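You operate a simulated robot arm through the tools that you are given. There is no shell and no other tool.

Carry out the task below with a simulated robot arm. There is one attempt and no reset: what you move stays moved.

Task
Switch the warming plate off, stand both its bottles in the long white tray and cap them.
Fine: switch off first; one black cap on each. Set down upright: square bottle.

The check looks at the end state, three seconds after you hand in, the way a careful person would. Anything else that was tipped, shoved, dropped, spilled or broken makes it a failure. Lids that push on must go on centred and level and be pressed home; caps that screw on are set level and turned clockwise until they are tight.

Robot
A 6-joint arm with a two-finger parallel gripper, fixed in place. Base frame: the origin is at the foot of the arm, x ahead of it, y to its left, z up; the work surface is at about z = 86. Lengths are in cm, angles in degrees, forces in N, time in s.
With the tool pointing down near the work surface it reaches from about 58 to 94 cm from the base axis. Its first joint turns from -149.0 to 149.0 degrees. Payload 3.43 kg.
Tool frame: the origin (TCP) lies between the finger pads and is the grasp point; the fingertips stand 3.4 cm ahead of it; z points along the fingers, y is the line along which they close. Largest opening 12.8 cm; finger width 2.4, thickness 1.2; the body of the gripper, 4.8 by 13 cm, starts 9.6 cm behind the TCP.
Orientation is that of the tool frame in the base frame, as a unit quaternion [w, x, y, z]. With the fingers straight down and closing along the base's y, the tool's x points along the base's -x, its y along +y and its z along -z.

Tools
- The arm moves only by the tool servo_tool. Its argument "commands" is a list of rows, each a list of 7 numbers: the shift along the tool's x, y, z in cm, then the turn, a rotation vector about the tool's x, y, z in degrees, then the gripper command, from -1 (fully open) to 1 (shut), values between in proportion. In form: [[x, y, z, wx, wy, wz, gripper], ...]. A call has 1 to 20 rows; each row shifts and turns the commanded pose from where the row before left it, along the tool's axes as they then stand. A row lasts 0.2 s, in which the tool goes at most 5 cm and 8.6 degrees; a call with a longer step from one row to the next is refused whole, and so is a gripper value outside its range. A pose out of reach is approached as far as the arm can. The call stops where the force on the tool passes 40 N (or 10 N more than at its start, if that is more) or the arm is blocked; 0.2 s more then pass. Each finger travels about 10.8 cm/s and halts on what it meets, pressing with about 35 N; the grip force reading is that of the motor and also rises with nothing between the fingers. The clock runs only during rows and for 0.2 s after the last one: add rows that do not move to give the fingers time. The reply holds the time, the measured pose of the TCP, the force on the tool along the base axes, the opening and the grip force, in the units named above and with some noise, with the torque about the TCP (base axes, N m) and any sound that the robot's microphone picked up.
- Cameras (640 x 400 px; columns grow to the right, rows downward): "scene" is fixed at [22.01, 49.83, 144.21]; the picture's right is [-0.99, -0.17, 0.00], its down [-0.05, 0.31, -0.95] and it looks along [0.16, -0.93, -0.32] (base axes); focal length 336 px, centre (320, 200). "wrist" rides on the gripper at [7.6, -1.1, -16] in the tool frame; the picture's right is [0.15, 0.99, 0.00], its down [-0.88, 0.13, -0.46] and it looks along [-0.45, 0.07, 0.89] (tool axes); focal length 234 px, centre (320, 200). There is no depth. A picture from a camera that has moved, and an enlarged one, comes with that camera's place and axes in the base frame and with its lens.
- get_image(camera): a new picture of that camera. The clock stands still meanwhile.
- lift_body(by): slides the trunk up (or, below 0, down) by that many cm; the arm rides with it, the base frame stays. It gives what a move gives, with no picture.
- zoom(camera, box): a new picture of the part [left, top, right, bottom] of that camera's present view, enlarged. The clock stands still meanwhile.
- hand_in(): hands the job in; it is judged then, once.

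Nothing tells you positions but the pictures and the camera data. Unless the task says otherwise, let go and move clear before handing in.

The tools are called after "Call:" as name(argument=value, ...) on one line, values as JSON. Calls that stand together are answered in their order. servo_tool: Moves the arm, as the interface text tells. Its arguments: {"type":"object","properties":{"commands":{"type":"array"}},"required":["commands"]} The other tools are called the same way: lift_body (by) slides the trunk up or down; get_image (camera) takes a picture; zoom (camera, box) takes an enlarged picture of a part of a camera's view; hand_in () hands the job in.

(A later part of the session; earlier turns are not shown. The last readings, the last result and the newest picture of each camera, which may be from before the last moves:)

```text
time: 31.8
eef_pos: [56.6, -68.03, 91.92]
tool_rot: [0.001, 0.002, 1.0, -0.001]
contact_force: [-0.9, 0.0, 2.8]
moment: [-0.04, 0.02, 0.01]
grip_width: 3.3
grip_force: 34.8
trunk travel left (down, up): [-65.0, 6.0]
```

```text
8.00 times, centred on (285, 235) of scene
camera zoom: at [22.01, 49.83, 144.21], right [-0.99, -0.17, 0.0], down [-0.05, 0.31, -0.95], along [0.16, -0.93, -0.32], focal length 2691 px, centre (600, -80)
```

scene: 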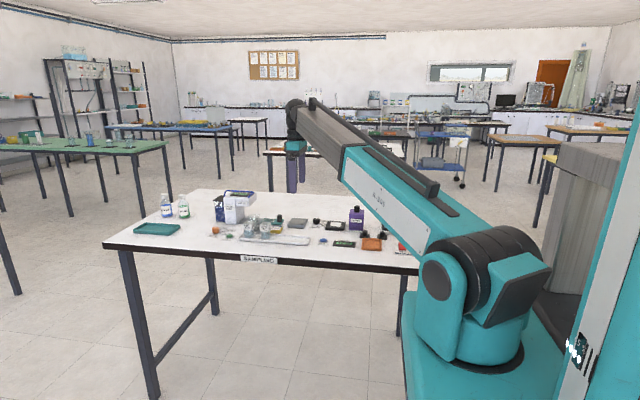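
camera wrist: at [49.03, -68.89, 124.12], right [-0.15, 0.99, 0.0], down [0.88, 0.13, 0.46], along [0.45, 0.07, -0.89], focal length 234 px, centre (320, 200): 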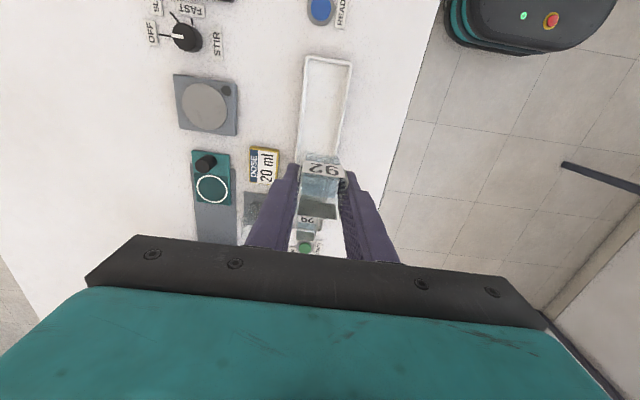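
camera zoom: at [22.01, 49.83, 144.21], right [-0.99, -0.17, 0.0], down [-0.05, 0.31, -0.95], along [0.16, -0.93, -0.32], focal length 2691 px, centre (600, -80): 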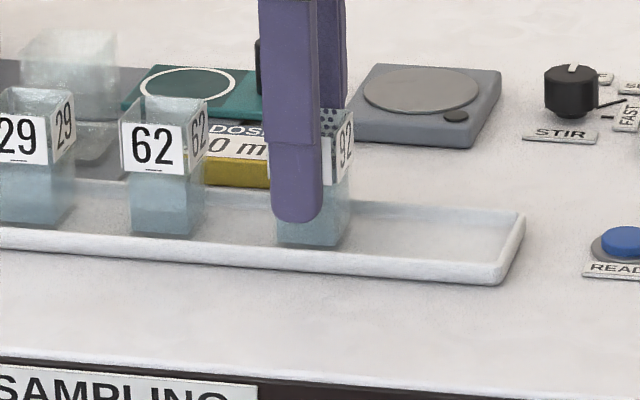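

The vial is touching the tray floor (about +3 N). I'll open the fingers gently and rise straight up.

Call:
servo_tool(commands=[[0, 0, 0.03, 0, 0, 0, 0.6], [0, 0, 0, 0, 0, 0, 0.5], [0, 0, 0, 0, 0, 0, 0.45], [0, 0, 0, 0, 0, 0, 0.4], [0, 0, 0, 0, 0, 0, 0.3], [0, 0, 0, 0, 0, 0, 0.2], [0, 0, 0, 0, 0, 0, 0.1], [0, 0, 0, 0, 0, 0, 0.05], [0, 0, 0, 0, 0, 0, 0.05]])

Call:
zoom(camera="scene", box=[260, 210, 310, 260])

Call:
zoom(camera="wrist", box=[240, 100, 400, 200])

```text
time: 33.8
eef_pos: [56.54, -67.97, 91.78]
tool_rot: [0.001, 0.0, 1.0, 0.001]
contact_force: [0.9, -1.1, 0.2]
moment: [0.02, -0.01, 0.01]
grip_width: 6.09
grip_force: 0.0
trunk travel left (down, up): [-65.0, 6.0]
```

```text
8.00 times, centred on (285, 235) of scene
camera zoom: at [22.01, 49.83, 144.21], right [-0.99, -0.17, 0.0], down [-0.05, 0.31, -0.95], along [0.16, -0.93, -0.32], focal length 2691 px, centre (600, -80)
```

zoom: 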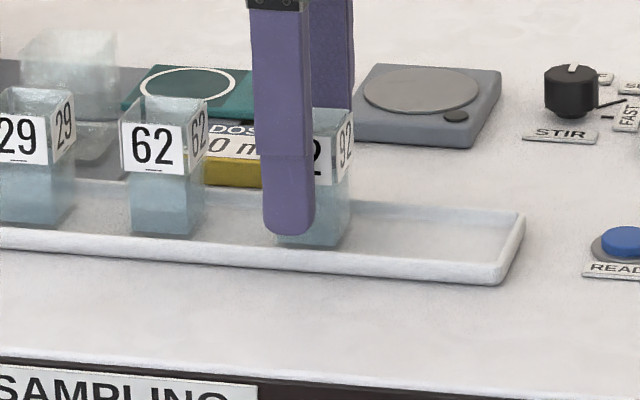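

```text
4.00 times, centred on (320, 150) of wrist
camera zoom: at [49.06, -69.05, 107.83], right [-0.15, 0.99, 0.0], down [0.88, 0.13, 0.46], along [0.45, 0.07, -0.89], focal length 937 px, centre (320, 400)
```

zoom: 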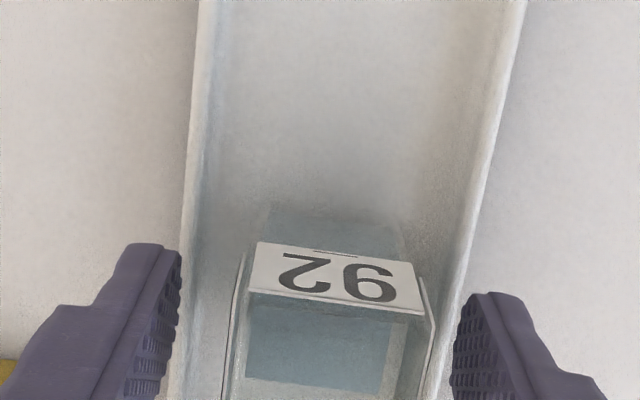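

Vial 92 stands upright and centred in the tray. I'll rise and travel back to vial 65 near (9.4, -85.0).

Call:
servo_tool(commands=[[0, 0, -0.5, 0, 0, 0, 0.05], [0, 0, -1.2, 0, 0, 0, 0.05], [0, 0, -2.5, 0, 0, 0, 0.05], [0, 0, -4, 0, 0, 0, 0.05], [0, 0, -4, 0, 0, 0, 0], [0, 0, -4, 0, 0, 0, -0.1], [3.9, -1.42, 0, 0, 0, 0, -0.1], [3.9, -1.42, 0, 0, 0, 0, -0.1], [3.9, -1.42, 0, 0, 0, 0, -0.1], [3.9, -1.42, 0, 0, 0, 0, -0.1], [3.9, -1.42, 0, 0, 0, 0, -0.1], [3.9, -1.42, 0, 0, 0, 0, -0.1], [3.9, -1.42, 0, 0, 0, 0, -0.1], [3.9, -1.42, 0, 0, 0, 0, -0.1], [3.9, -1.42, 0, 0, 0, 0, -0.1], [3.9, -1.42, 0, 0, 0, 0, -0.1], [3.9, -1.42, 0, 0, 0, 0, -0.1], [2.7, -1.0, 0, 0, 0, 0, -0.1], [1.4, -0.4, 0, 0, 0, 0, -0.1], [0, 0, 0, 0, 0, 0, -0.1]])

Call:
zoom(camera="scene", box=[240, 200, 310, 260])

```text
time: 38.0
eef_pos: [9.57, -85.11, 107.96]
tool_rot: [0.0, 0.0, 1.0, 0.001]
contact_force: [-0.2, 0.1, 1.1]
moment: [0.0, 0.0, 0.0]
grip_width: 7.04
grip_force: 0.1
trunk travel left (down, up): [-65.0, 6.0]
```

```text
6.67 times, centred on (275, 230) of scene
camera zoom: at [22.01, 49.83, 144.21], right [-0.99, -0.17, 0.0], down [-0.05, 0.31, -0.95], along [0.16, -0.93, -0.32], focal length 2242 px, centre (620, 0)
```

zoom: 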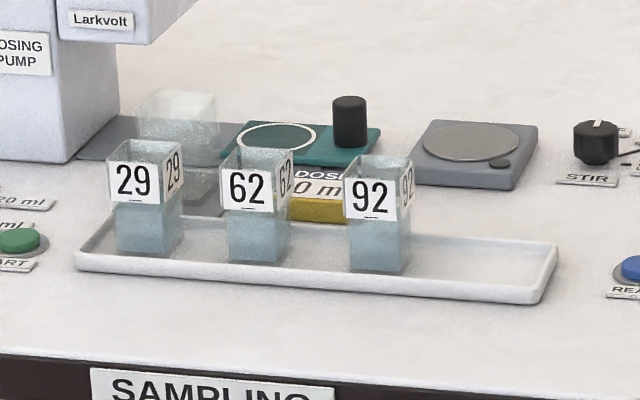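

Vial 92 stands properly next to 62. Now I'll check alignment over vial 65.

Call:
servo_tool(commands=[[0, 0, 3, 0, 0, 0, -0.1], [0, 0, 3, 0, 0, 0, -0.1], [0, 0, 1.5, 0, 0, 0, -0.1], [0, 0, 0, 0, 0, 0, -0.1]])

Call:
zoom(camera="wrist", box=[250, 110, 390, 200])

Call:
get_image(camera="wrist")

```text
time: 39.0
eef_pos: [9.65, -84.86, 100.48]
tool_rot: [0.001, 0.0, 1.0, 0.0]
contact_force: [0.0, 0.0, 0.7]
moment: [0.0, -0.01, 0.03]
grip_width: 7.05
grip_force: 0.0
trunk travel left (down, up): [-65.0, 6.0]
```

```text
4.44 times, centred on (320, 155) of wrist
camera zoom: at [2.01, -86.0, 116.48], right [-0.15, 0.99, 0.0], down [0.88, 0.13, 0.46], along [0.45, 0.07, -0.89], focal length 1041 px, centre (320, 400)
```

zoom: 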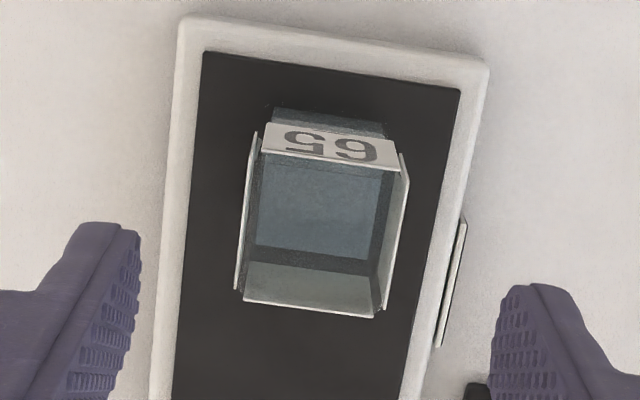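

```text
taken
camera wrist: at [2.01, -86.0, 116.48], right [-0.15, 0.99, 0.0], down [0.88, 0.13, 0.46], along [0.45, 0.07, -0.89], focal length 234 px, centre (320, 200)
```

wrist: 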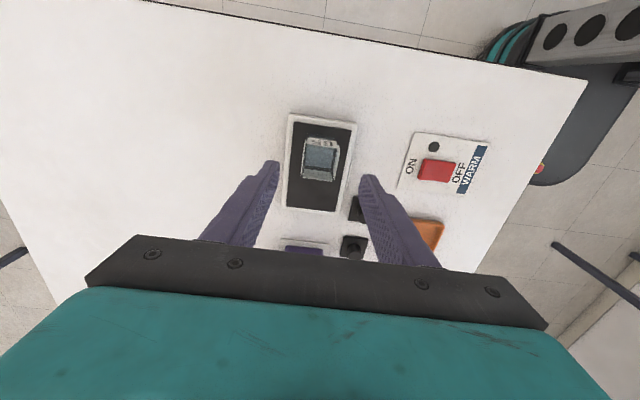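

Vial 65 is centred near (9.4, -84.9). I'll shift slightly, descend and grip it.

Call:
servo_tool(commands=[[0.15, 0, 1.5, 0, 0, 0, -0.1], [0, 0, 1.5, 0, 0, 0, -0.1], [0, 0, 1.5, 0, 0, 0, -0.1], [0, 0, 1.5, 0, 0, 0, -0.1], [0, 0, 1.0, 0, 0, 0, -0.1], [0, 0, 0.3, 0, 0, 0, -0.1], [0, 0, 0, 0, 0, 0, -0.1]])

Call:
zoom(camera="wrist", box=[240, 100, 400, 200])

Call:
zoom(camera="scene", box=[370, 205, 410, 245])

```text
time: 40.6
eef_pos: [9.4, -84.91, 93.03]
tool_rot: [0.001, 0.0, 1.0, 0.001]
contact_force: [0.5, 0.2, 0.7]
moment: [0.0, -0.02, 0.0]
grip_width: 7.04
grip_force: 0.2
trunk travel left (down, up): [-65.0, 6.0]
```

```text
4.00 times, centred on (320, 150) of wrist
camera zoom: at [1.8, -85.98, 109.03], right [-0.15, 0.99, 0.0], down [0.88, 0.13, 0.46], along [0.45, 0.07, -0.89], focal length 937 px, centre (320, 400)
```

zoom: 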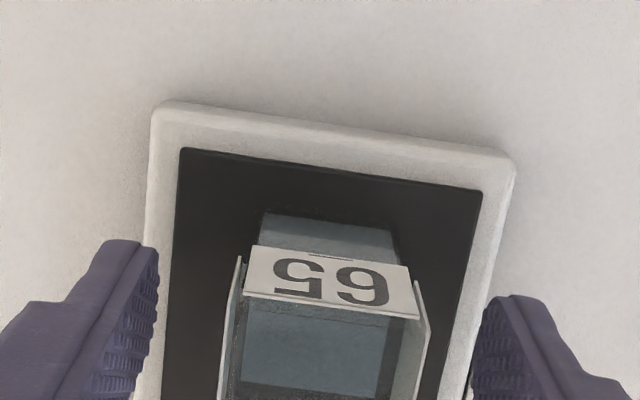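

```text
10.00 times, centred on (390, 225) of scene
camera zoom: at [22.01, 49.83, 144.21], right [-0.99, -0.17, 0.0], down [-0.05, 0.31, -0.95], along [0.16, -0.93, -0.32], focal length 3364 px, centre (-380, -50)
```

zoom: 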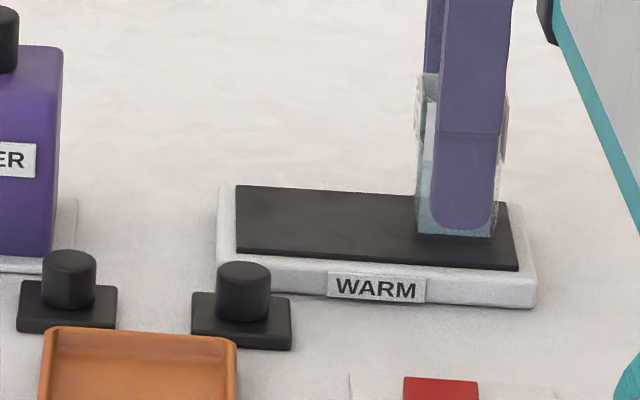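

The fingers are centred on vial 65. I'll close gently, then lift.

Call:
servo_tool(commands=[[0, 0, 0, 0, 0, 0, 0.15], [0, 0, 0, 0, 0, 0, 0.3], [0, 0, 0, 0, 0, 0, 0.4], [0, 0, 0, 0, 0, 0, 0.45], [0, 0, 0, 0, 0, 0, 0.5], [0, 0, 0, 0, 0, 0, 0.6], [0, 0, 0, 0, 0, 0, 0.7]])

Call:
servo_tool(commands=[[0, 0, -0.2, 0, 0, 0, 0.7], [0, 0, -0.4, 0, 0, 0, 0.7], [0, 0, -0.7, 0, 0, 0, 0.7], [0, 0, -1, 0, 0, 0, 0.7], [0, 0, -1.3, 0, 0, 0, 0.7], [0, 0, -1.6, 0, 0, 0, 0.7], [0, 0, -1.8, 0, 0, 0, 0.7], [0, 0, -1.8, 0, 0, 0, 0.7], [0, 0, -1.8, 0, 0, 0, 0.7], [0, 0, -1.6, 0, 0, 0, 0.7], [0, 0, -1.2, 0, 0, 0, 0.7], [0, 0, -0.8, 0, 0, 0, 0.7], [0, 0, -0.4, 0, 0, 0, 0.7], [0, 0, -0.2, 0, 0, 0, 0.7], [0, 0, 0, 0, 0, 0, 0.7]])

Call:
get_image(camera="wrist")

Call:
zoom(camera="scene", box=[350, 170, 430, 250])

```text
time: 42.2
eef_pos: [9.35, -84.94, 93.07]
tool_rot: [0.001, 0.0, 1.0, 0.001]
contact_force: [0.2, 0.0, 0.1]
moment: [0.0, 0.03, 0.02]
grip_width: 3.3
grip_force: 34.9
trunk travel left (down, up): [-65.0, 6.0]
```

```text
time: 45.4
eef_pos: [9.25, -85.01, 107.83]
tool_rot: [0.001, 0.001, 1.0, 0.002]
contact_force: [0.7, 0.6, -0.1]
moment: [-0.03, 0.03, 0.03]
grip_width: 3.31
grip_force: 34.7
trunk travel left (down, up): [-65.0, 6.0]
```

```text
taken
camera wrist: at [1.72, -86.14, 123.9], right [-0.15, 0.99, 0.0], down [0.88, 0.13, 0.46], along [0.45, 0.07, -0.89], focal length 234 px, centre (320, 200)
```

wrist: 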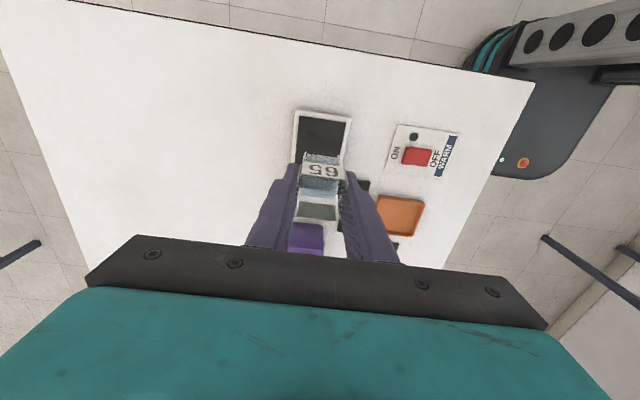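

```text
5.00 times, centred on (390, 210) of scene
camera zoom: at [22.01, 49.83, 144.21], right [-0.99, -0.17, 0.0], down [-0.05, 0.31, -0.95], along [0.16, -0.93, -0.32], focal length 1682 px, centre (-30, 150)
```

zoom: 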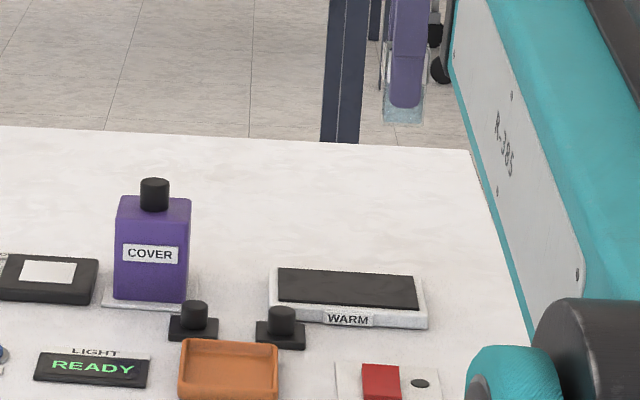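

Vial 65 is held and upright. I'll carry it to above the tray at (50.4, -67.95).

Call:
servo_tool(commands=[[-0.7, 0.29, 0, 0, 0, 0, 0.7], [-1.4, 0.58, 0, 0, 0, 0, 0.7], [-2.1, 0.87, 0, 0, 0, 0, 0.7], [-2.33, 0.97, 0, 0, 0, 0, 0.7], [-2.33, 0.97, 0, 0, 0, 0, 0.7], [-2.33, 0.97, 0, 0, 0, 0, 0.7], [-2.33, 0.97, 0, 0, 0, 0, 0.7], [-2.33, 0.97, 0, 0, 0, 0, 0.7], [-2.33, 0.97, 0, 0, 0, 0, 0.7], [-2.33, 0.97, 0, 0, 0, 0, 0.7], [-2.33, 0.97, 0, 0, 0, 0, 0.7], [-2.33, 0.97, 0, 0, 0, 0, 0.7], [-2.33, 0.97, 0, 0, 0, 0, 0.7], [-2.33, 0.97, 0, 0, 0, 0, 0.7], [-2.33, 0.97, 0, 0, 0, 0, 0.7], [-2.33, 0.97, 0, 0, 0, 0, 0.7], [-2.33, 0.97, 0, 0, 0, 0, 0.7], [-2.1, 0.87, 0, 0, 0, 0, 0.7], [-1.4, 0.58, 0, 0, 0, 0, 0.7], [-0.7, 0.29, 0, 0, 0, 0, 0.7]])

Call:
servo_tool(commands=[[0, 0, 0.4, 0, 0, 0, 0.7], [0, 0, 0.8, 0, 0, 0, 0.7], [0, 0, 1.3, 0, 0, 0, 0.7], [0, 0, 1.7, 0, 0, 0, 0.7], [0, 0, 1.8, 0, 0, 0, 0.7], [0, 0, 1.6, 0, 0, 0, 0.7], [0, 0, 1.3, 0, 0, 0, 0.7], [0, 0, 0.8, 0, 0, 0, 0.7], [0, 0, 0.4, 0, 0, 0, 0.7], [0, 0, 0, 0, 0, 0, 0.7]])

Call:
get_image(camera="wrist")

Call:
zoom(camera="wrist", box=[240, 80, 400, 200])

Call:
zoom(camera="scene", box=[240, 195, 320, 265])

```text
time: 49.6
eef_pos: [50.41, -68.07, 107.94]
tool_rot: [0.001, 0.001, 1.0, 0.0]
contact_force: [-0.3, 0.3, 0.4]
moment: [-0.01, -0.03, 0.01]
grip_width: 3.31
grip_force: 35.3
trunk travel left (down, up): [-65.0, 6.0]
```

```text
time: 51.8
eef_pos: [50.38, -67.95, 97.81]
tool_rot: [0.001, 0.0, 1.0, -0.001]
contact_force: [0.3, 0.4, -0.2]
moment: [-0.01, 0.02, 0.01]
grip_width: 3.3
grip_force: 34.7
trunk travel left (down, up): [-65.0, 6.0]
```

```text
taken
camera wrist: at [42.79, -69.11, 113.87], right [-0.15, 0.99, 0.0], down [0.88, 0.13, 0.46], along [0.45, 0.07, -0.89], focal length 234 px, centre (320, 200)
```

wrist: 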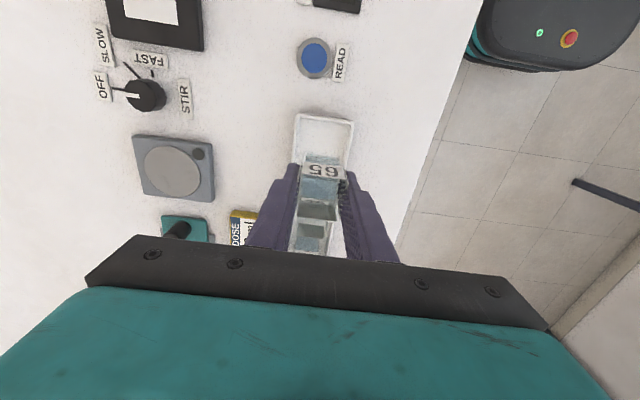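

```text
3.33 times, centred on (320, 140) of wrist
camera zoom: at [42.79, -69.11, 113.87], right [-0.15, 0.99, 0.0], down [0.88, 0.13, 0.46], along [0.45, 0.07, -0.89], focal length 781 px, centre (320, 400)
```

zoom: 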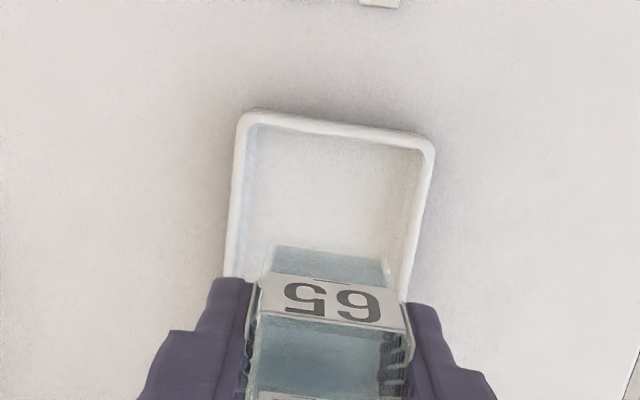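

```text
5.71 times, centred on (280, 230) of scene
camera zoom: at [22.01, 49.83, 144.21], right [-0.99, -0.17, 0.0], down [-0.05, 0.31, -0.95], along [0.16, -0.93, -0.32], focal length 1922 px, centre (549, 29)
```

zoom: 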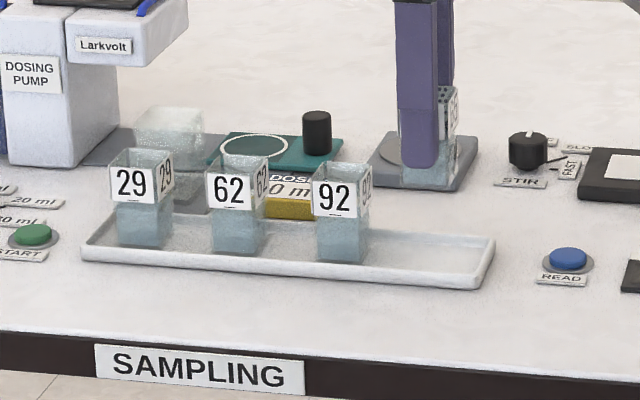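

The vial lines up with the tray's free end. I'll lower it in decreasing steps until it touches.

Call:
servo_tool(commands=[[0, 0, 0.5, 0, 0, 0, 0.7], [0, 0, 1.0, 0, 0, 0, 0.7], [0, 0, 1.2, 0, 0, 0, 0.7], [0, 0, 1.1, 0, 0, 0, 0.7], [0, 0, 0.8, 0, 0, 0, 0.7], [0, 0, 0.5, 0, 0, 0, 0.7], [0, 0, 0.3, 0, 0, 0, 0.7], [0, 0, 0.2, 0, 0, 0, 0.7], [0, 0, 0.1, 0, 0, 0, 0.7], [0, 0, 0.1, 0, 0, 0, 0.7], [0, 0, 0, 0, 0, 0, 0.7]])

Call:
zoom(camera="scene", box=[260, 210, 310, 260])

```text
time: 54.2
eef_pos: [50.47, -67.89, 92.0]
tool_rot: [0.001, 0.0, 1.0, 0.001]
contact_force: [-0.2, -0.1, -0.5]
moment: [-0.02, -0.02, 0.03]
grip_width: 3.28
grip_force: 34.4
trunk travel left (down, up): [-65.0, 6.0]
```

```text
8.00 times, centred on (285, 235) of scene
camera zoom: at [22.01, 49.83, 144.21], right [-0.99, -0.17, 0.0], down [-0.05, 0.31, -0.95], along [0.16, -0.93, -0.32], focal length 2691 px, centre (600, -80)
```

zoom: 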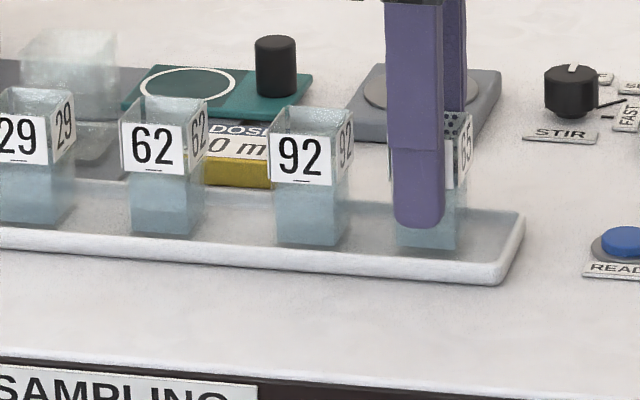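

Call:
servo_tool(commands=[[0, 0, 0.08, 0, 0, 0, 0.7], [0, 0, 0.07, 0, 0, 0, 0.7], [0, 0, 0.05, 0, 0, 0, 0.7], [0, 0, 0, 0, 0, 0, 0.7]])

```text
time: 55.2
eef_pos: [50.34, -68.06, 91.82]
tool_rot: [0.001, 0.001, 1.0, 0.001]
contact_force: [0.1, 0.2, -0.8]
moment: [-0.01, -0.04, 0.03]
grip_width: 3.3
grip_force: 35.0
trunk travel left (down, up): [-65.0, 6.0]
```

Vial 65 has not touched the tray floor yet. I'll keep lowering it in tiny steps.

Call:
servo_tool(commands=[[0, 0, 0.05, 0, 0, 0, 0.7], [0, 0, 0.05, 0, 0, 0, 0.7], [0, 0, 0, 0, 0, 0, 0.7]])

Call:
zoom(camera="scene", box=[270, 220, 310, 250])

```text
time: 56.0
eef_pos: [50.5, -68.18, 91.75]
tool_rot: [0.002, 0.0, 1.0, 0.0]
contact_force: [-0.5, 0.3, 0.3]
moment: [-0.02, 0.03, -0.02]
grip_width: 3.3
grip_force: 34.5
trunk travel left (down, up): [-65.0, 6.0]
```

```text
13.33 times, centred on (290, 235) of scene
camera zoom: at [22.01, 49.83, 144.21], right [-0.99, -0.17, 0.0], down [-0.05, 0.31, -0.95], along [0.16, -0.93, -0.32], focal length 4485 px, centre (720, -267)
```

zoom: 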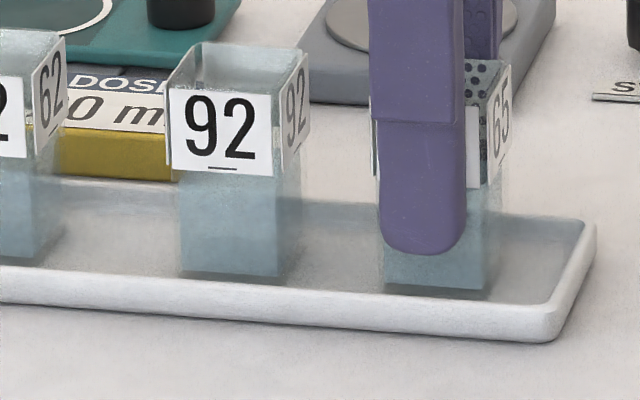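

Call:
servo_tool(commands=[[0, 0, 0.05, 0, 0, 0, 0.7], [0, 0, 0.05, 0, 0, 0, 0.7], [0, 0, 0, 0, 0, 0, 0.7]])

```text
time: 56.8
eef_pos: [50.34, -67.97, 91.73]
tool_rot: [0.0, 0.001, 1.0, 0.0]
contact_force: [0.5, -1.2, 7.5]
moment: [-0.1, -0.01, -0.02]
grip_width: 3.3
grip_force: 35.1
trunk travel left (down, up): [-65.0, 6.0]
```

Contact reads 7.5 N, so the vial is on the tray floor. I'll release gently.

Call:
servo_tool(commands=[[0, 0, -0.05, 0, 0, 0, 0.7], [0, 0, 0, 0, 0, 0, 0.6], [0, 0, 0, 0, 0, 0, 0.5], [0, 0, 0, 0, 0, 0, 0.45], [0, 0, 0, 0, 0, 0, 0.4], [0, 0, 0, 0, 0, 0, 0.3], [0, 0, 0, 0, 0, 0, 0.2], [0, 0, 0, 0, 0, 0, 0.1], [0, 0, 0, 0, 0, 0, 0.05], [0, 0, 0, 0, 0, 0, 0.05]])

Call:
servo_tool(commands=[[0, 0, -0.5, 0, 0, 0, 0.05], [0, 0, -1.2, 0, 0, 0, 0.05], [0, 0, -2.5, 0, 0, 0, 0.05], [0, 0, -4, 0, 0, 0, 0.05], [0, 0, -4, 0, 0, 0, 0.05], [0, 0, -2, 0, 0, 0, 0.05], [0, 0, 0, 0, 0, 0, 0.05]])

Call:
zoom(camera="scene", box=[240, 205, 320, 265])

Call:
get_image(camera="wrist")

Call:
zoom(camera="wrist", box=[256, 90, 384, 170])

Call:
zoom(camera="wrist", box=[256, 160, 384, 240])

```text
time: 59.0
eef_pos: [50.45, -68.14, 91.65]
tool_rot: [0.0, 0.0, 1.0, 0.001]
contact_force: [0.5, -0.1, 0.6]
moment: [-0.02, 0.0, 0.0]
grip_width: 6.07
grip_force: 0.0
trunk travel left (down, up): [-65.0, 6.0]
```

```text
time: 60.6
eef_pos: [50.51, -67.76, 106.03]
tool_rot: [0.002, 0.001, 1.0, 0.0]
contact_force: [-0.3, 0.1, 0.1]
moment: [0.0, -0.01, -0.05]
grip_width: 6.09
grip_force: 0.1
trunk travel left (down, up): [-65.0, 6.0]
```

```text
6.67 times, centred on (280, 235) of scene
camera zoom: at [22.01, 49.83, 144.21], right [-0.99, -0.17, 0.0], down [-0.05, 0.31, -0.95], along [0.16, -0.93, -0.32], focal length 2242 px, centre (587, -33)
```

zoom: 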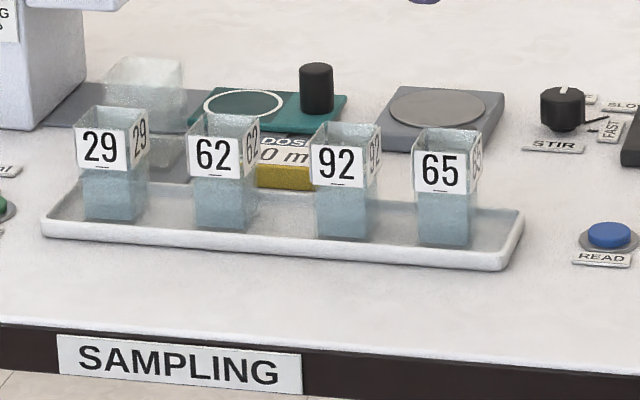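

```text
taken
camera wrist: at [42.88, -68.87, 122.1], right [-0.15, 0.99, 0.0], down [0.88, 0.13, 0.46], along [0.45, 0.07, -0.89], focal length 234 px, centre (320, 200)
```

wrist: 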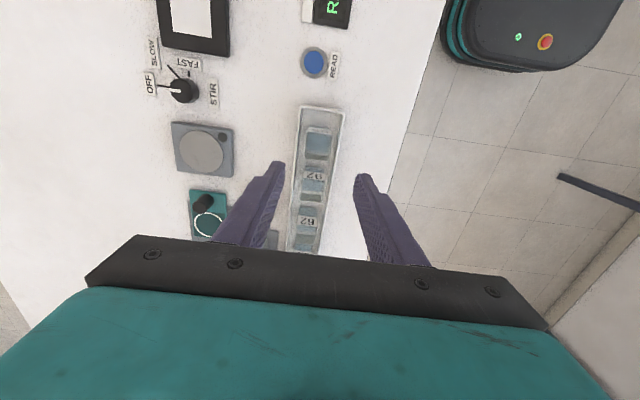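

```text
5.00 times, centred on (320, 130) of wrist
camera zoom: at [42.88, -68.87, 122.1], right [-0.15, 0.99, 0.0], down [0.88, 0.13, 0.46], along [0.45, 0.07, -0.89], focal length 1171 px, centre (320, 550)
```

zoom: 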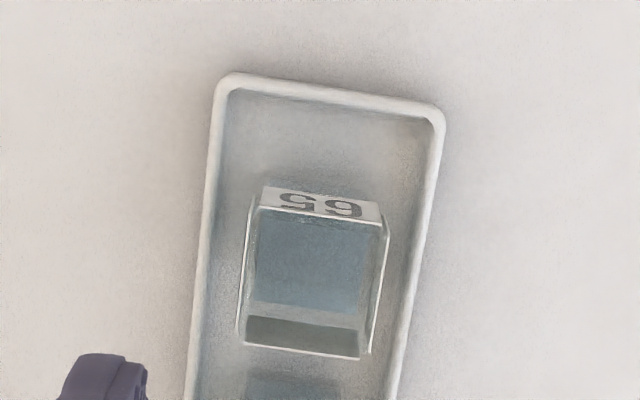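

```text
5.00 times, centred on (320, 200) of wrist
camera zoom: at [42.88, -68.87, 122.1], right [-0.15, 0.99, 0.0], down [0.88, 0.13, 0.46], along [0.45, 0.07, -0.89], focal length 1171 px, centre (320, 200)
```

zoom: 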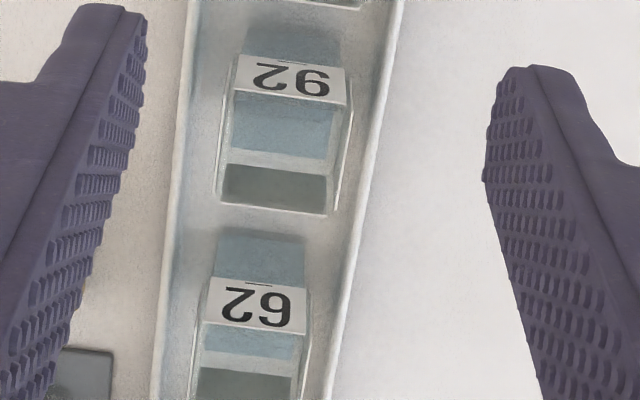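

Both vials stand upright and centred in the tray, 65 at (50.43, -68.0) and 92 at (56.55, -67.95). Next come the caps: I'll move above the cap nearer the plate, around (17.9, -77.1), and look.

Call:
servo_tool(commands=[[3.26, -0.92, 0, 0, 0, 0, 0.1], [3.26, -0.92, 0, 0, 0, 0, 0.2], [3.26, -0.92, 0, 0, 0, 0, 0.3], [3.26, -0.92, 0, 0, 0, 0, 0.3], [3.26, -0.92, 0, 0, 0, 0, 0.3], [3.26, -0.92, 0, 0, 0, 0, 0.3], [3.26, -0.92, 0, 0, 0, 0, 0.3], [3.26, -0.92, 0, 0, 0, 0, 0.3], [3.26, -0.92, 0, 0, 0, 0, 0.3], [3.26, -0.92, 0, 0, 0, 0, 0.3], [0, 0, 2, 0, 0, 0, 0.3], [0, 0, 2, 0, 0, 0, 0.3], [0, 0, 2, 0, 0, 0, 0.3], [0, 0, 0, 0, 0, 0, 0.3]])

Call:
get_image(camera="wrist")

Call:
zoom(camera="wrist", box=[250, 110, 394, 200])

```text
time: 63.6
eef_pos: [17.86, -77.15, 99.97]
tool_rot: [0.001, 0.0, 1.0, 0.0]
contact_force: [0.4, -1.2, 0.0]
moment: [-0.02, -0.02, -0.02]
grip_width: 4.48
grip_force: 0.0
trunk travel left (down, up): [-65.0, 6.0]
```

```text
taken
camera wrist: at [10.33, -78.21, 115.95], right [-0.15, 0.99, 0.0], down [0.88, 0.13, 0.46], along [0.45, 0.07, -0.89], focal length 234 px, centre (320, 200)
```

wrist: 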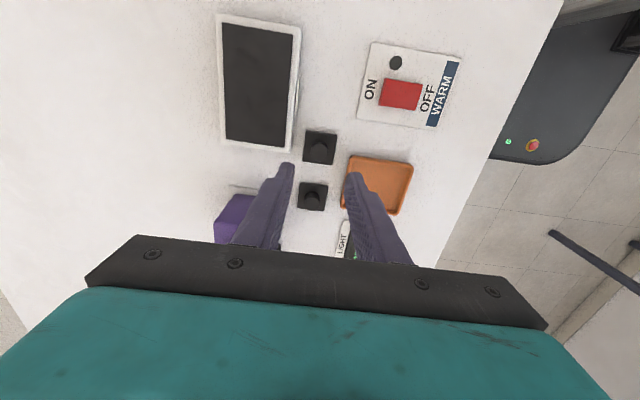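

```text
4.44 times, centred on (322, 155) of wrist
camera zoom: at [10.33, -78.21, 115.95], right [-0.15, 0.99, 0.0], down [0.88, 0.13, 0.46], along [0.45, 0.07, -0.89], focal length 1041 px, centre (311, 400)
```

zoom: 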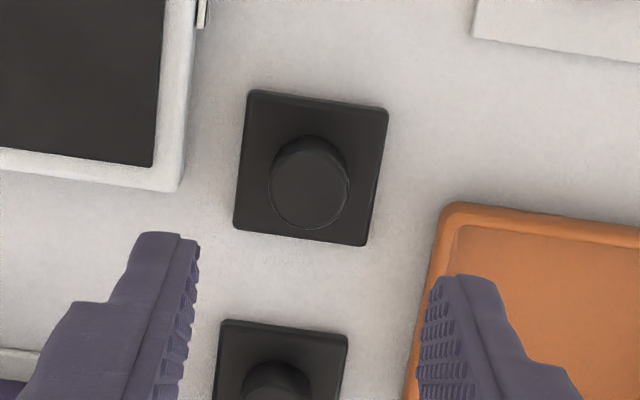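

Cap A measures (17.85, -77.12), with its flange top at z≈87 and knob top at z≈89.1, so the tool is right over it. I'll narrow the opening to 3.6 cm to clear the orange tray and descend.

Call:
servo_tool(commands=[[0, 0, 1.5, 0, 0, 0, 0.44], [0, 0, 2, 0, 0, 0, 0.44], [0, 0, 2, 0, 0, 0, 0.44], [0, 0, 1.5, 0, 0, 0, 0.44], [0, 0, 0.7, 0, 0, 0, 0.44], [0, 0, 0.3, 0, 0, 0, 0.44], [0, 0, 0, 0, 0, 0, 0.44]])

Call:
zoom(camera="scene", box=[360, 220, 400, 250])

Call:
zoom(camera="wrist", box=[260, 120, 388, 200])

```text
time: 65.2
eef_pos: [17.91, -76.93, 91.88]
tool_rot: [0.0, 0.001, 1.0, 0.0]
contact_force: [-0.2, 0.1, 0.2]
moment: [-0.04, 0.0, 0.02]
grip_width: 3.6
grip_force: 0.1
trunk travel left (down, up): [-65.0, 6.0]
```

```text
13.33 times, centred on (380, 235) of scene
camera zoom: at [22.01, 49.83, 144.21], right [-0.99, -0.17, 0.0], down [-0.05, 0.31, -0.95], along [0.16, -0.93, -0.32], focal length 4485 px, centre (-480, -267)
```

zoom: 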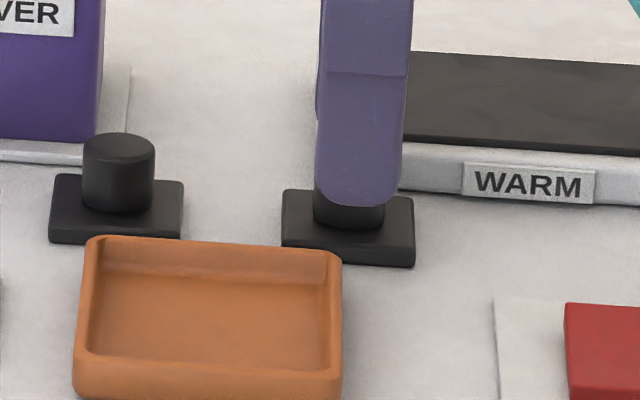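

```text
5.00 times, centred on (324, 160) of wrist
camera zoom: at [10.33, -78.0, 107.87], right [-0.15, 0.99, 0.0], down [0.88, 0.13, 0.46], along [0.45, 0.07, -0.89], focal length 1171 px, centre (300, 400)
```

zoom: 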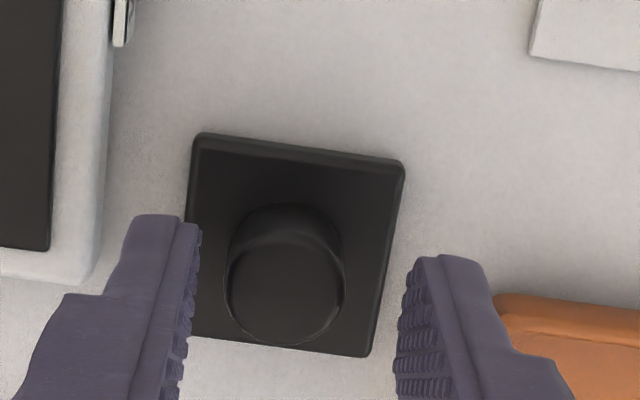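

The knob sits about 0.2 cm toward -y of the finger midpoint. I'll shift, descend the last centimetre and close gently.

Call:
servo_tool(commands=[[0, -0.2, 0.4, 0, 0, 0, 0.44], [0, 0, 0.4, 0, 0, 0, 0.44], [0, 0, 0.25, 0, 0, 0, 0.44], [0, 0, 0, 0, 0, 0, 0.44]])

Call:
zoom(camera="wrist", box=[260, 120, 388, 200])

Call:
zoom(camera="scene", box=[360, 220, 400, 250])

```text
time: 66.2
eef_pos: [17.82, -77.23, 90.94]
tool_rot: [0.0, -0.001, 1.0, 0.001]
contact_force: [0.7, 0.2, 0.1]
moment: [-0.02, 0.01, 0.01]
grip_width: 3.57
grip_force: 0.1
trunk travel left (down, up): [-65.0, 6.0]
```

```text
5.00 times, centred on (324, 160) of wrist
camera zoom: at [10.3, -78.25, 106.85], right [-0.15, 0.99, 0.0], down [0.88, 0.13, 0.46], along [0.45, 0.07, -0.89], focal length 1171 px, centre (300, 400)
```

zoom: 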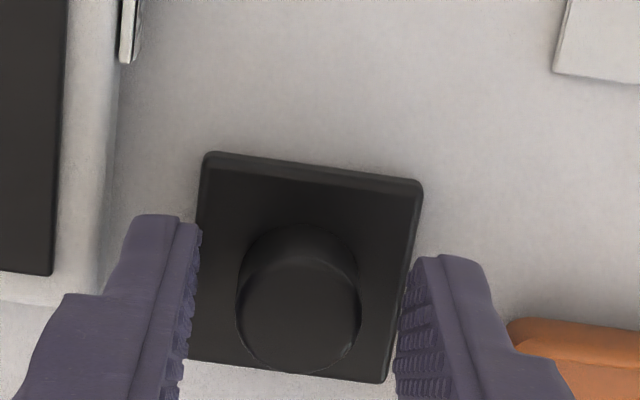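

```text
13.33 times, centred on (380, 235) of scene
camera zoom: at [22.01, 49.83, 144.21], right [-0.99, -0.17, 0.0], down [-0.05, 0.31, -0.95], along [0.16, -0.93, -0.32], focal length 4485 px, centre (-480, -267)
```

zoom: 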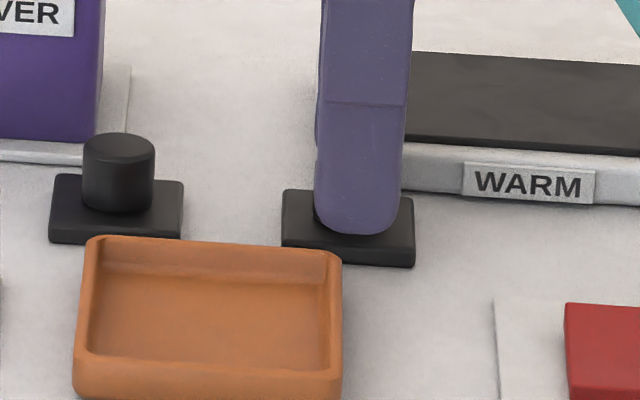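

Call:
servo_tool(commands=[[0, 0, 0, 0, 0, 0, 0.55], [0, 0, 0, 0, 0, 0, 0.62], [0, 0, 0, 0, 0, 0, 0.68], [0, 0, 0, 0, 0, 0, 0.75], [0, 0, 0, 0, 0, 0, 0.85], [0, 0, 0, 0, 0, 0, 0.9]])

Call:
zoom(camera="wrist", box=[260, 120, 388, 200])

```text
time: 67.6
eef_pos: [17.97, -77.16, 90.93]
tool_rot: [0.0, 0.0, 1.0, 0.001]
contact_force: [-0.2, 0.4, 0.1]
moment: [-0.03, 0.0, 0.01]
grip_width: 1.78
grip_force: 35.3
trunk travel left (down, up): [-65.0, 6.0]
```

```text
5.00 times, centred on (324, 160) of wrist
camera zoom: at [10.29, -78.25, 106.86], right [-0.15, 0.99, 0.0], down [0.88, 0.13, 0.46], along [0.45, 0.07, -0.89], focal length 1171 px, centre (300, 400)
```

zoom: 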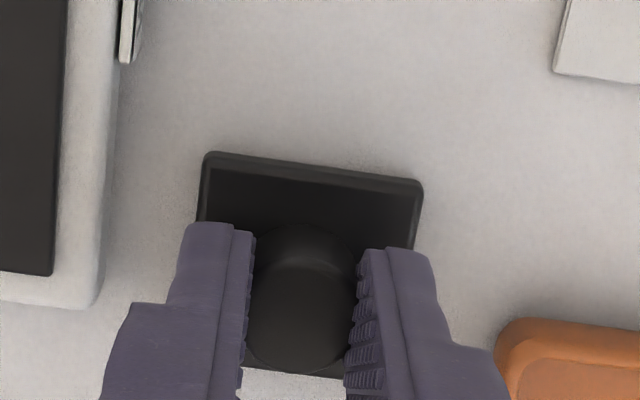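

The cap's knob is gripped and the cap didn't move. I'll lift it up and look at its alignment.

Call:
servo_tool(commands=[[0, 0, -0.3, 0, 0, 0, 0.9], [0, 0, -0.7, 0, 0, 0, 0.9], [0, 0, -1.5, 0, 0, 0, 0.9], [0, 0, -2.2, 0, 0, 0, 0.9], [0, 0, -2.5, 0, 0, 0, 0.9], [0, 0, -2.5, 0, 0, 0, 0.9], [0, 0, -2.5, 0, 0, 0, 0.9], [0, 0, -2.2, 0, 0, 0, 0.9], [0, 0, -1.5, 0, 0, 0, 0.9], [0, 0, -0.6, 0, 0, 0, 0.9], [0, 0, 0, 0, 0, 0, 0.9]])

Call:
zoom(camera="wrist", box=[260, 120, 388, 200])

Call:
zoom(camera="scene", box=[350, 170, 430, 250])

```text
time: 70.0
eef_pos: [17.62, -77.33, 107.51]
tool_rot: [0.001, 0.001, 1.0, 0.001]
contact_force: [0.7, -1.0, 0.1]
moment: [0.01, -0.01, 0.01]
grip_width: 1.77
grip_force: 34.6
trunk travel left (down, up): [-65.0, 6.0]
```

```text
5.00 times, centred on (324, 160) of wrist
camera zoom: at [10.08, -78.34, 123.46], right [-0.15, 0.99, 0.0], down [0.88, 0.13, 0.46], along [0.45, 0.07, -0.89], focal length 1171 px, centre (300, 400)
```

zoom: 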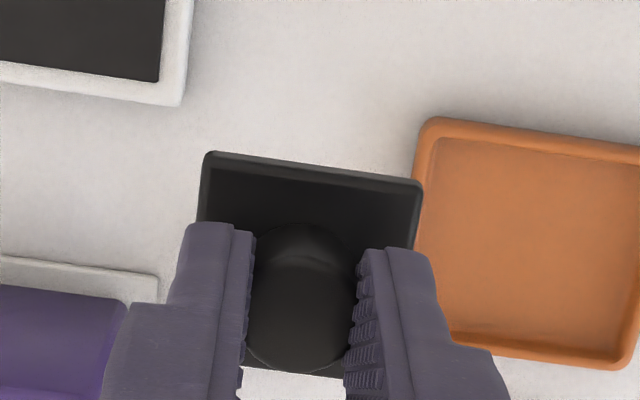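

```text
5.00 times, centred on (390, 210) of scene
camera zoom: at [22.01, 49.83, 144.21], right [-0.99, -0.17, 0.0], down [-0.05, 0.31, -0.95], along [0.16, -0.93, -0.32], focal length 1682 px, centre (-30, 150)
```

zoom: 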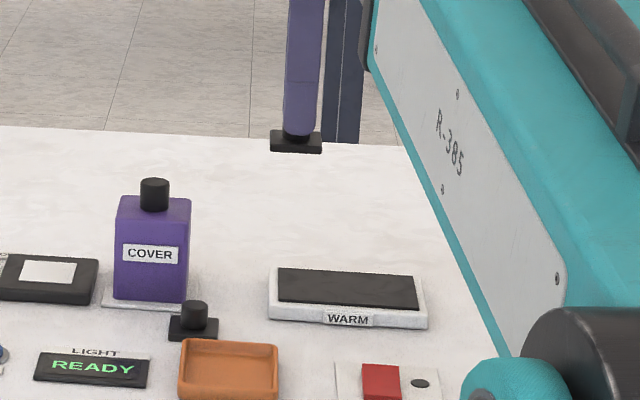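

The cap is centred in the fingers and aligned with the tool. I'll carry it over vial 92 at (56.55, -68.0).

Call:
servo_tool(commands=[[-1.08, 0.26, 0, 0, 0, 0, 0.9], [-2.16, 0.51, 0, 0, 0, 0, 0.9], [-2.69, 0.64, 0, 0, 0, 0, 0.9], [-2.69, 0.64, 0, 0, 0, 0, 0.9], [-2.69, 0.64, 0, 0, 0, 0, 0.9], [-2.69, 0.64, 0, 0, 0, 0, 0.9], [-2.69, 0.64, 0, 0, 0, 0, 0.9], [-2.69, 0.64, 0, 0, 0, 0, 0.9], [-2.69, 0.64, 0, 0, 0, 0, 0.9], [-2.69, 0.64, 0, 0, 0, 0, 0.9], [-2.69, 0.64, 0, 0, 0, 0, 0.9], [-2.69, 0.64, 0, 0, 0, 0, 0.9], [-2.69, 0.64, 0, 0, 0, 0, 0.9], [-2.69, 0.64, 0, 0, 0, 0, 0.9], [-2.16, 0.51, 0, 0, 0, 0, 0.9], [-1.08, 0.26, 0, 0, 0, 0, 0.9], [0, 0, 1, 0, 0, 0, 0.9], [0, 0, 2, 0, 0, 0, 0.9], [0, 0, 1, 0, 0, 0, 0.9], [0, 0, 0, 0, 0, 0, 0.9]])

Call:
zoom(camera="wrist", box=[260, 100, 388, 200])

Call:
zoom(camera="scene", box=[240, 180, 320, 260])

Call:
get_image(camera="wrist")

```text
time: 74.2
eef_pos: [56.61, -68.15, 103.28]
tool_rot: [0.001, 0.0, 1.0, 0.0]
contact_force: [-0.6, -0.4, 0.1]
moment: [0.0, 0.0, -0.01]
grip_width: 1.74
grip_force: 35.3
trunk travel left (down, up): [-65.0, 6.0]
```

```text
4.00 times, centred on (324, 150) of wrist
camera zoom: at [49.08, -69.26, 119.26], right [-0.15, 0.99, 0.0], down [0.88, 0.13, 0.46], along [0.45, 0.07, -0.89], focal length 937 px, centre (304, 400)
```

zoom: 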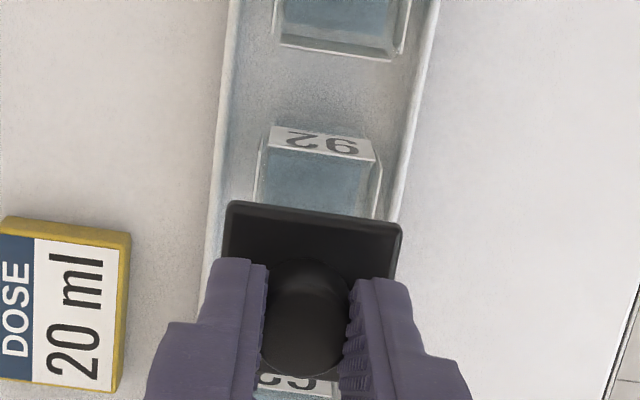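

```text
5.00 times, centred on (280, 220) of scene
camera zoom: at [22.01, 49.83, 144.21], right [-0.99, -0.17, 0.0], down [-0.05, 0.31, -0.95], along [0.16, -0.93, -0.32], focal length 1682 px, centre (520, 100)
```

zoom: 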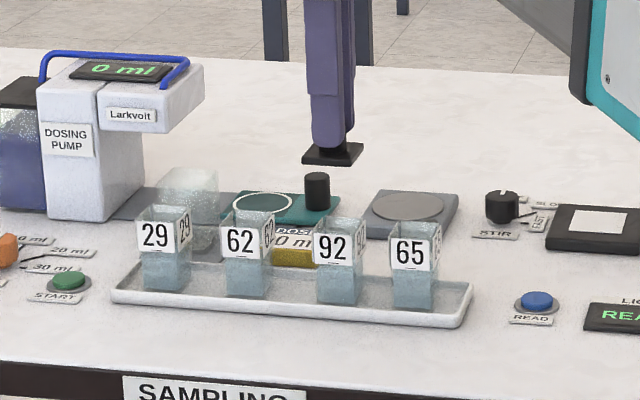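

```text
taken
camera wrist: at [49.08, -69.26, 119.26], right [-0.15, 0.99, 0.0], down [0.88, 0.13, 0.46], along [0.45, 0.07, -0.89], focal length 234 px, centre (320, 200)
```

wrist: 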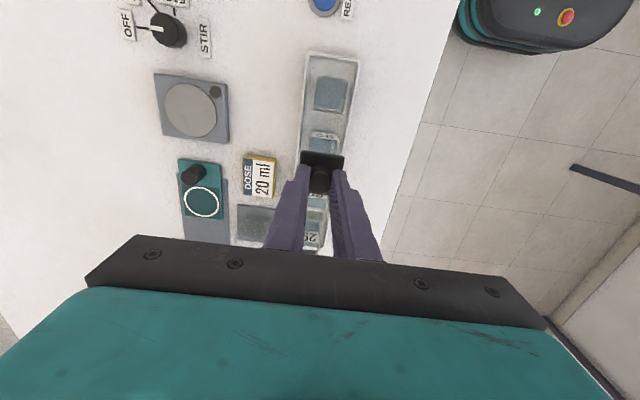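

Vial 92's rim is about 0.2 cm toward +y and 0.1 cm toward -x of the cap. I'll correct this and come down to about 1.3 cm above the rim.

Call:
servo_tool(commands=[[0.1, 0.2, 0.8, 0, 0, 0, 0.9], [0, 0, 1.2, 0, 0, 0, 0.9], [0, 0, 1.2, 0, 0, 0, 0.9], [0, 0, 0.8, 0, 0, 0, 0.9], [0, 0, 0.3, 0, 0, 0, 0.9], [0, 0, 0, 0, 0, 0, 0.9], [0, 0, 0, 0, 0, 0, 0.9]])

Call:
zoom(camera="wrist", box=[260, 110, 388, 200])

Call:
zoom(camera="scene", box=[265, 205, 305, 245])

```text
time: 75.8
eef_pos: [56.59, -68.02, 99.12]
tool_rot: [0.001, 0.001, 1.0, 0.0]
contact_force: [-0.3, -0.1, 0.1]
moment: [-0.02, -0.02, 0.0]
grip_width: 1.76
grip_force: 34.9
trunk travel left (down, up): [-65.0, 6.0]
```

```text
4.44 times, centred on (324, 155) of wrist
camera zoom: at [48.84, -69.06, 115.12], right [-0.15, 0.99, 0.0], down [0.88, 0.13, 0.46], along [0.45, 0.07, -0.89], focal length 1041 px, centre (302, 400)
```

zoom: 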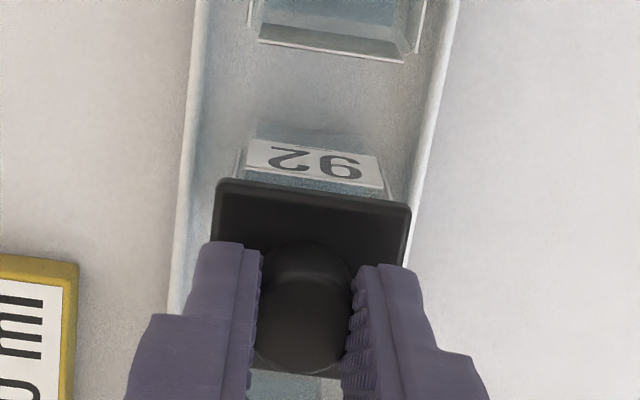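

```text
10.00 times, centred on (285, 225) of scene
camera zoom: at [22.01, 49.83, 144.21], right [-0.99, -0.17, 0.0], down [-0.05, 0.31, -0.95], along [0.16, -0.93, -0.32], focal length 3364 px, centre (670, -50)
```

zoom: 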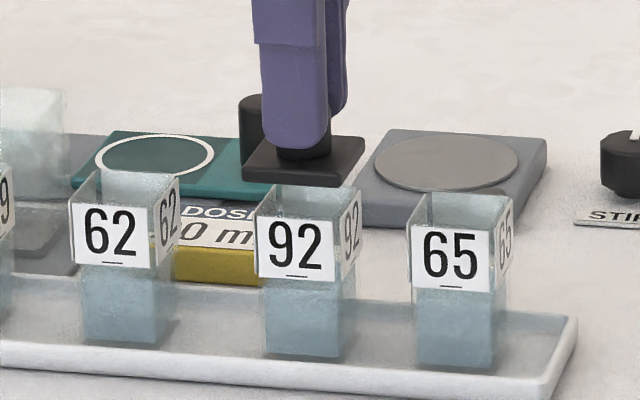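

The cap is aligned with vial 92 within about 0.1 cm in both views. I'll make a fine correction and lower it to just above the rim.

Call:
servo_tool(commands=[[-0.05, 0.06, 0.4, 0, 0, 0, 0.9], [0, 0, 0.4, 0, 0, 0, 0.9], [0, 0, 0.2, 0, 0, 0, 0.9], [0, 0, 0, 0, 0, 0, 0.9], [0, 0, 0, 0, 0, 0, 0.9]])

Call:
zoom(camera="wrist", box=[280, 130, 376, 190])

Call:
zoom(camera="scene", box=[272, 210, 302, 240])

```text
time: 77.0
eef_pos: [56.59, -67.92, 97.96]
tool_rot: [0.001, 0.0, 1.0, 0.0]
contact_force: [0.0, 0.2, -1.0]
moment: [0.01, -0.01, 0.01]
grip_width: 1.77
grip_force: 35.2
trunk travel left (down, up): [-65.0, 6.0]
```

```text
6.67 times, centred on (328, 160) of wrist
camera zoom: at [48.99, -68.96, 114.05], right [-0.15, 0.99, 0.0], down [0.88, 0.13, 0.46], along [0.45, 0.07, -0.89], focal length 1561 px, centre (267, 467)
```

zoom: 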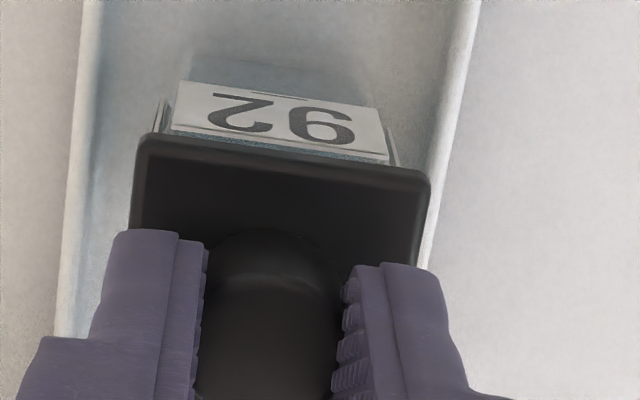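

```text
13.33 times, centred on (287, 225) of scene
camera zoom: at [22.01, 49.83, 144.21], right [-0.99, -0.17, 0.0], down [-0.05, 0.31, -0.95], along [0.16, -0.93, -0.32], focal length 4485 px, centre (760, -133)
```

zoom: 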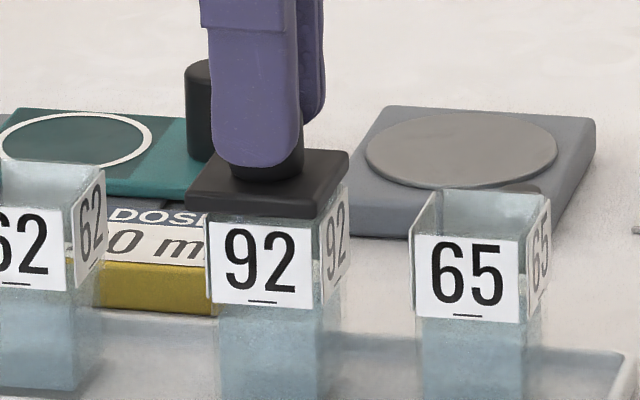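

Call:
zoom(camera="scene", box=[282, 218, 302, 234])

Call:
zoom(camera="wrist", box=[290, 135, 354, 175])

```text
16.00 times, centred on (292, 226) of scene
camera zoom: at [22.01, 49.83, 144.21], right [-0.99, -0.17, 0.0], down [-0.05, 0.31, -0.95], along [0.16, -0.93, -0.32], focal length 5382 px, centre (768, -216)
```

zoom: 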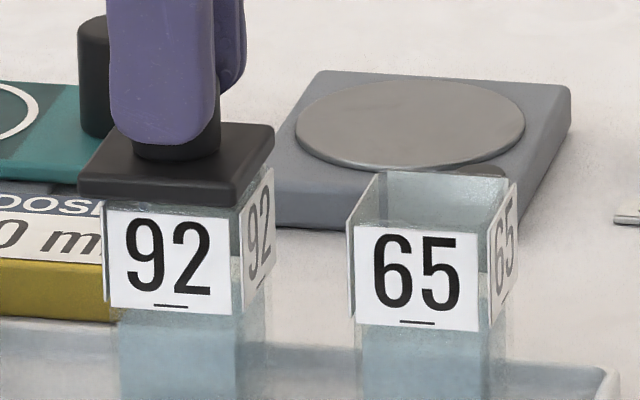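

```text
10.00 times, centred on (322, 155) of wrist
camera zoom: at [48.99, -68.96, 114.05], right [-0.15, 0.99, 0.0], down [0.88, 0.13, 0.46], along [0.45, 0.07, -0.89], focal length 2342 px, centre (300, 650)
```

zoom: 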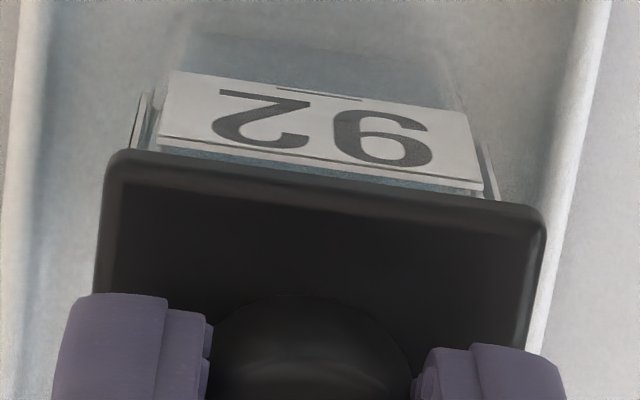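

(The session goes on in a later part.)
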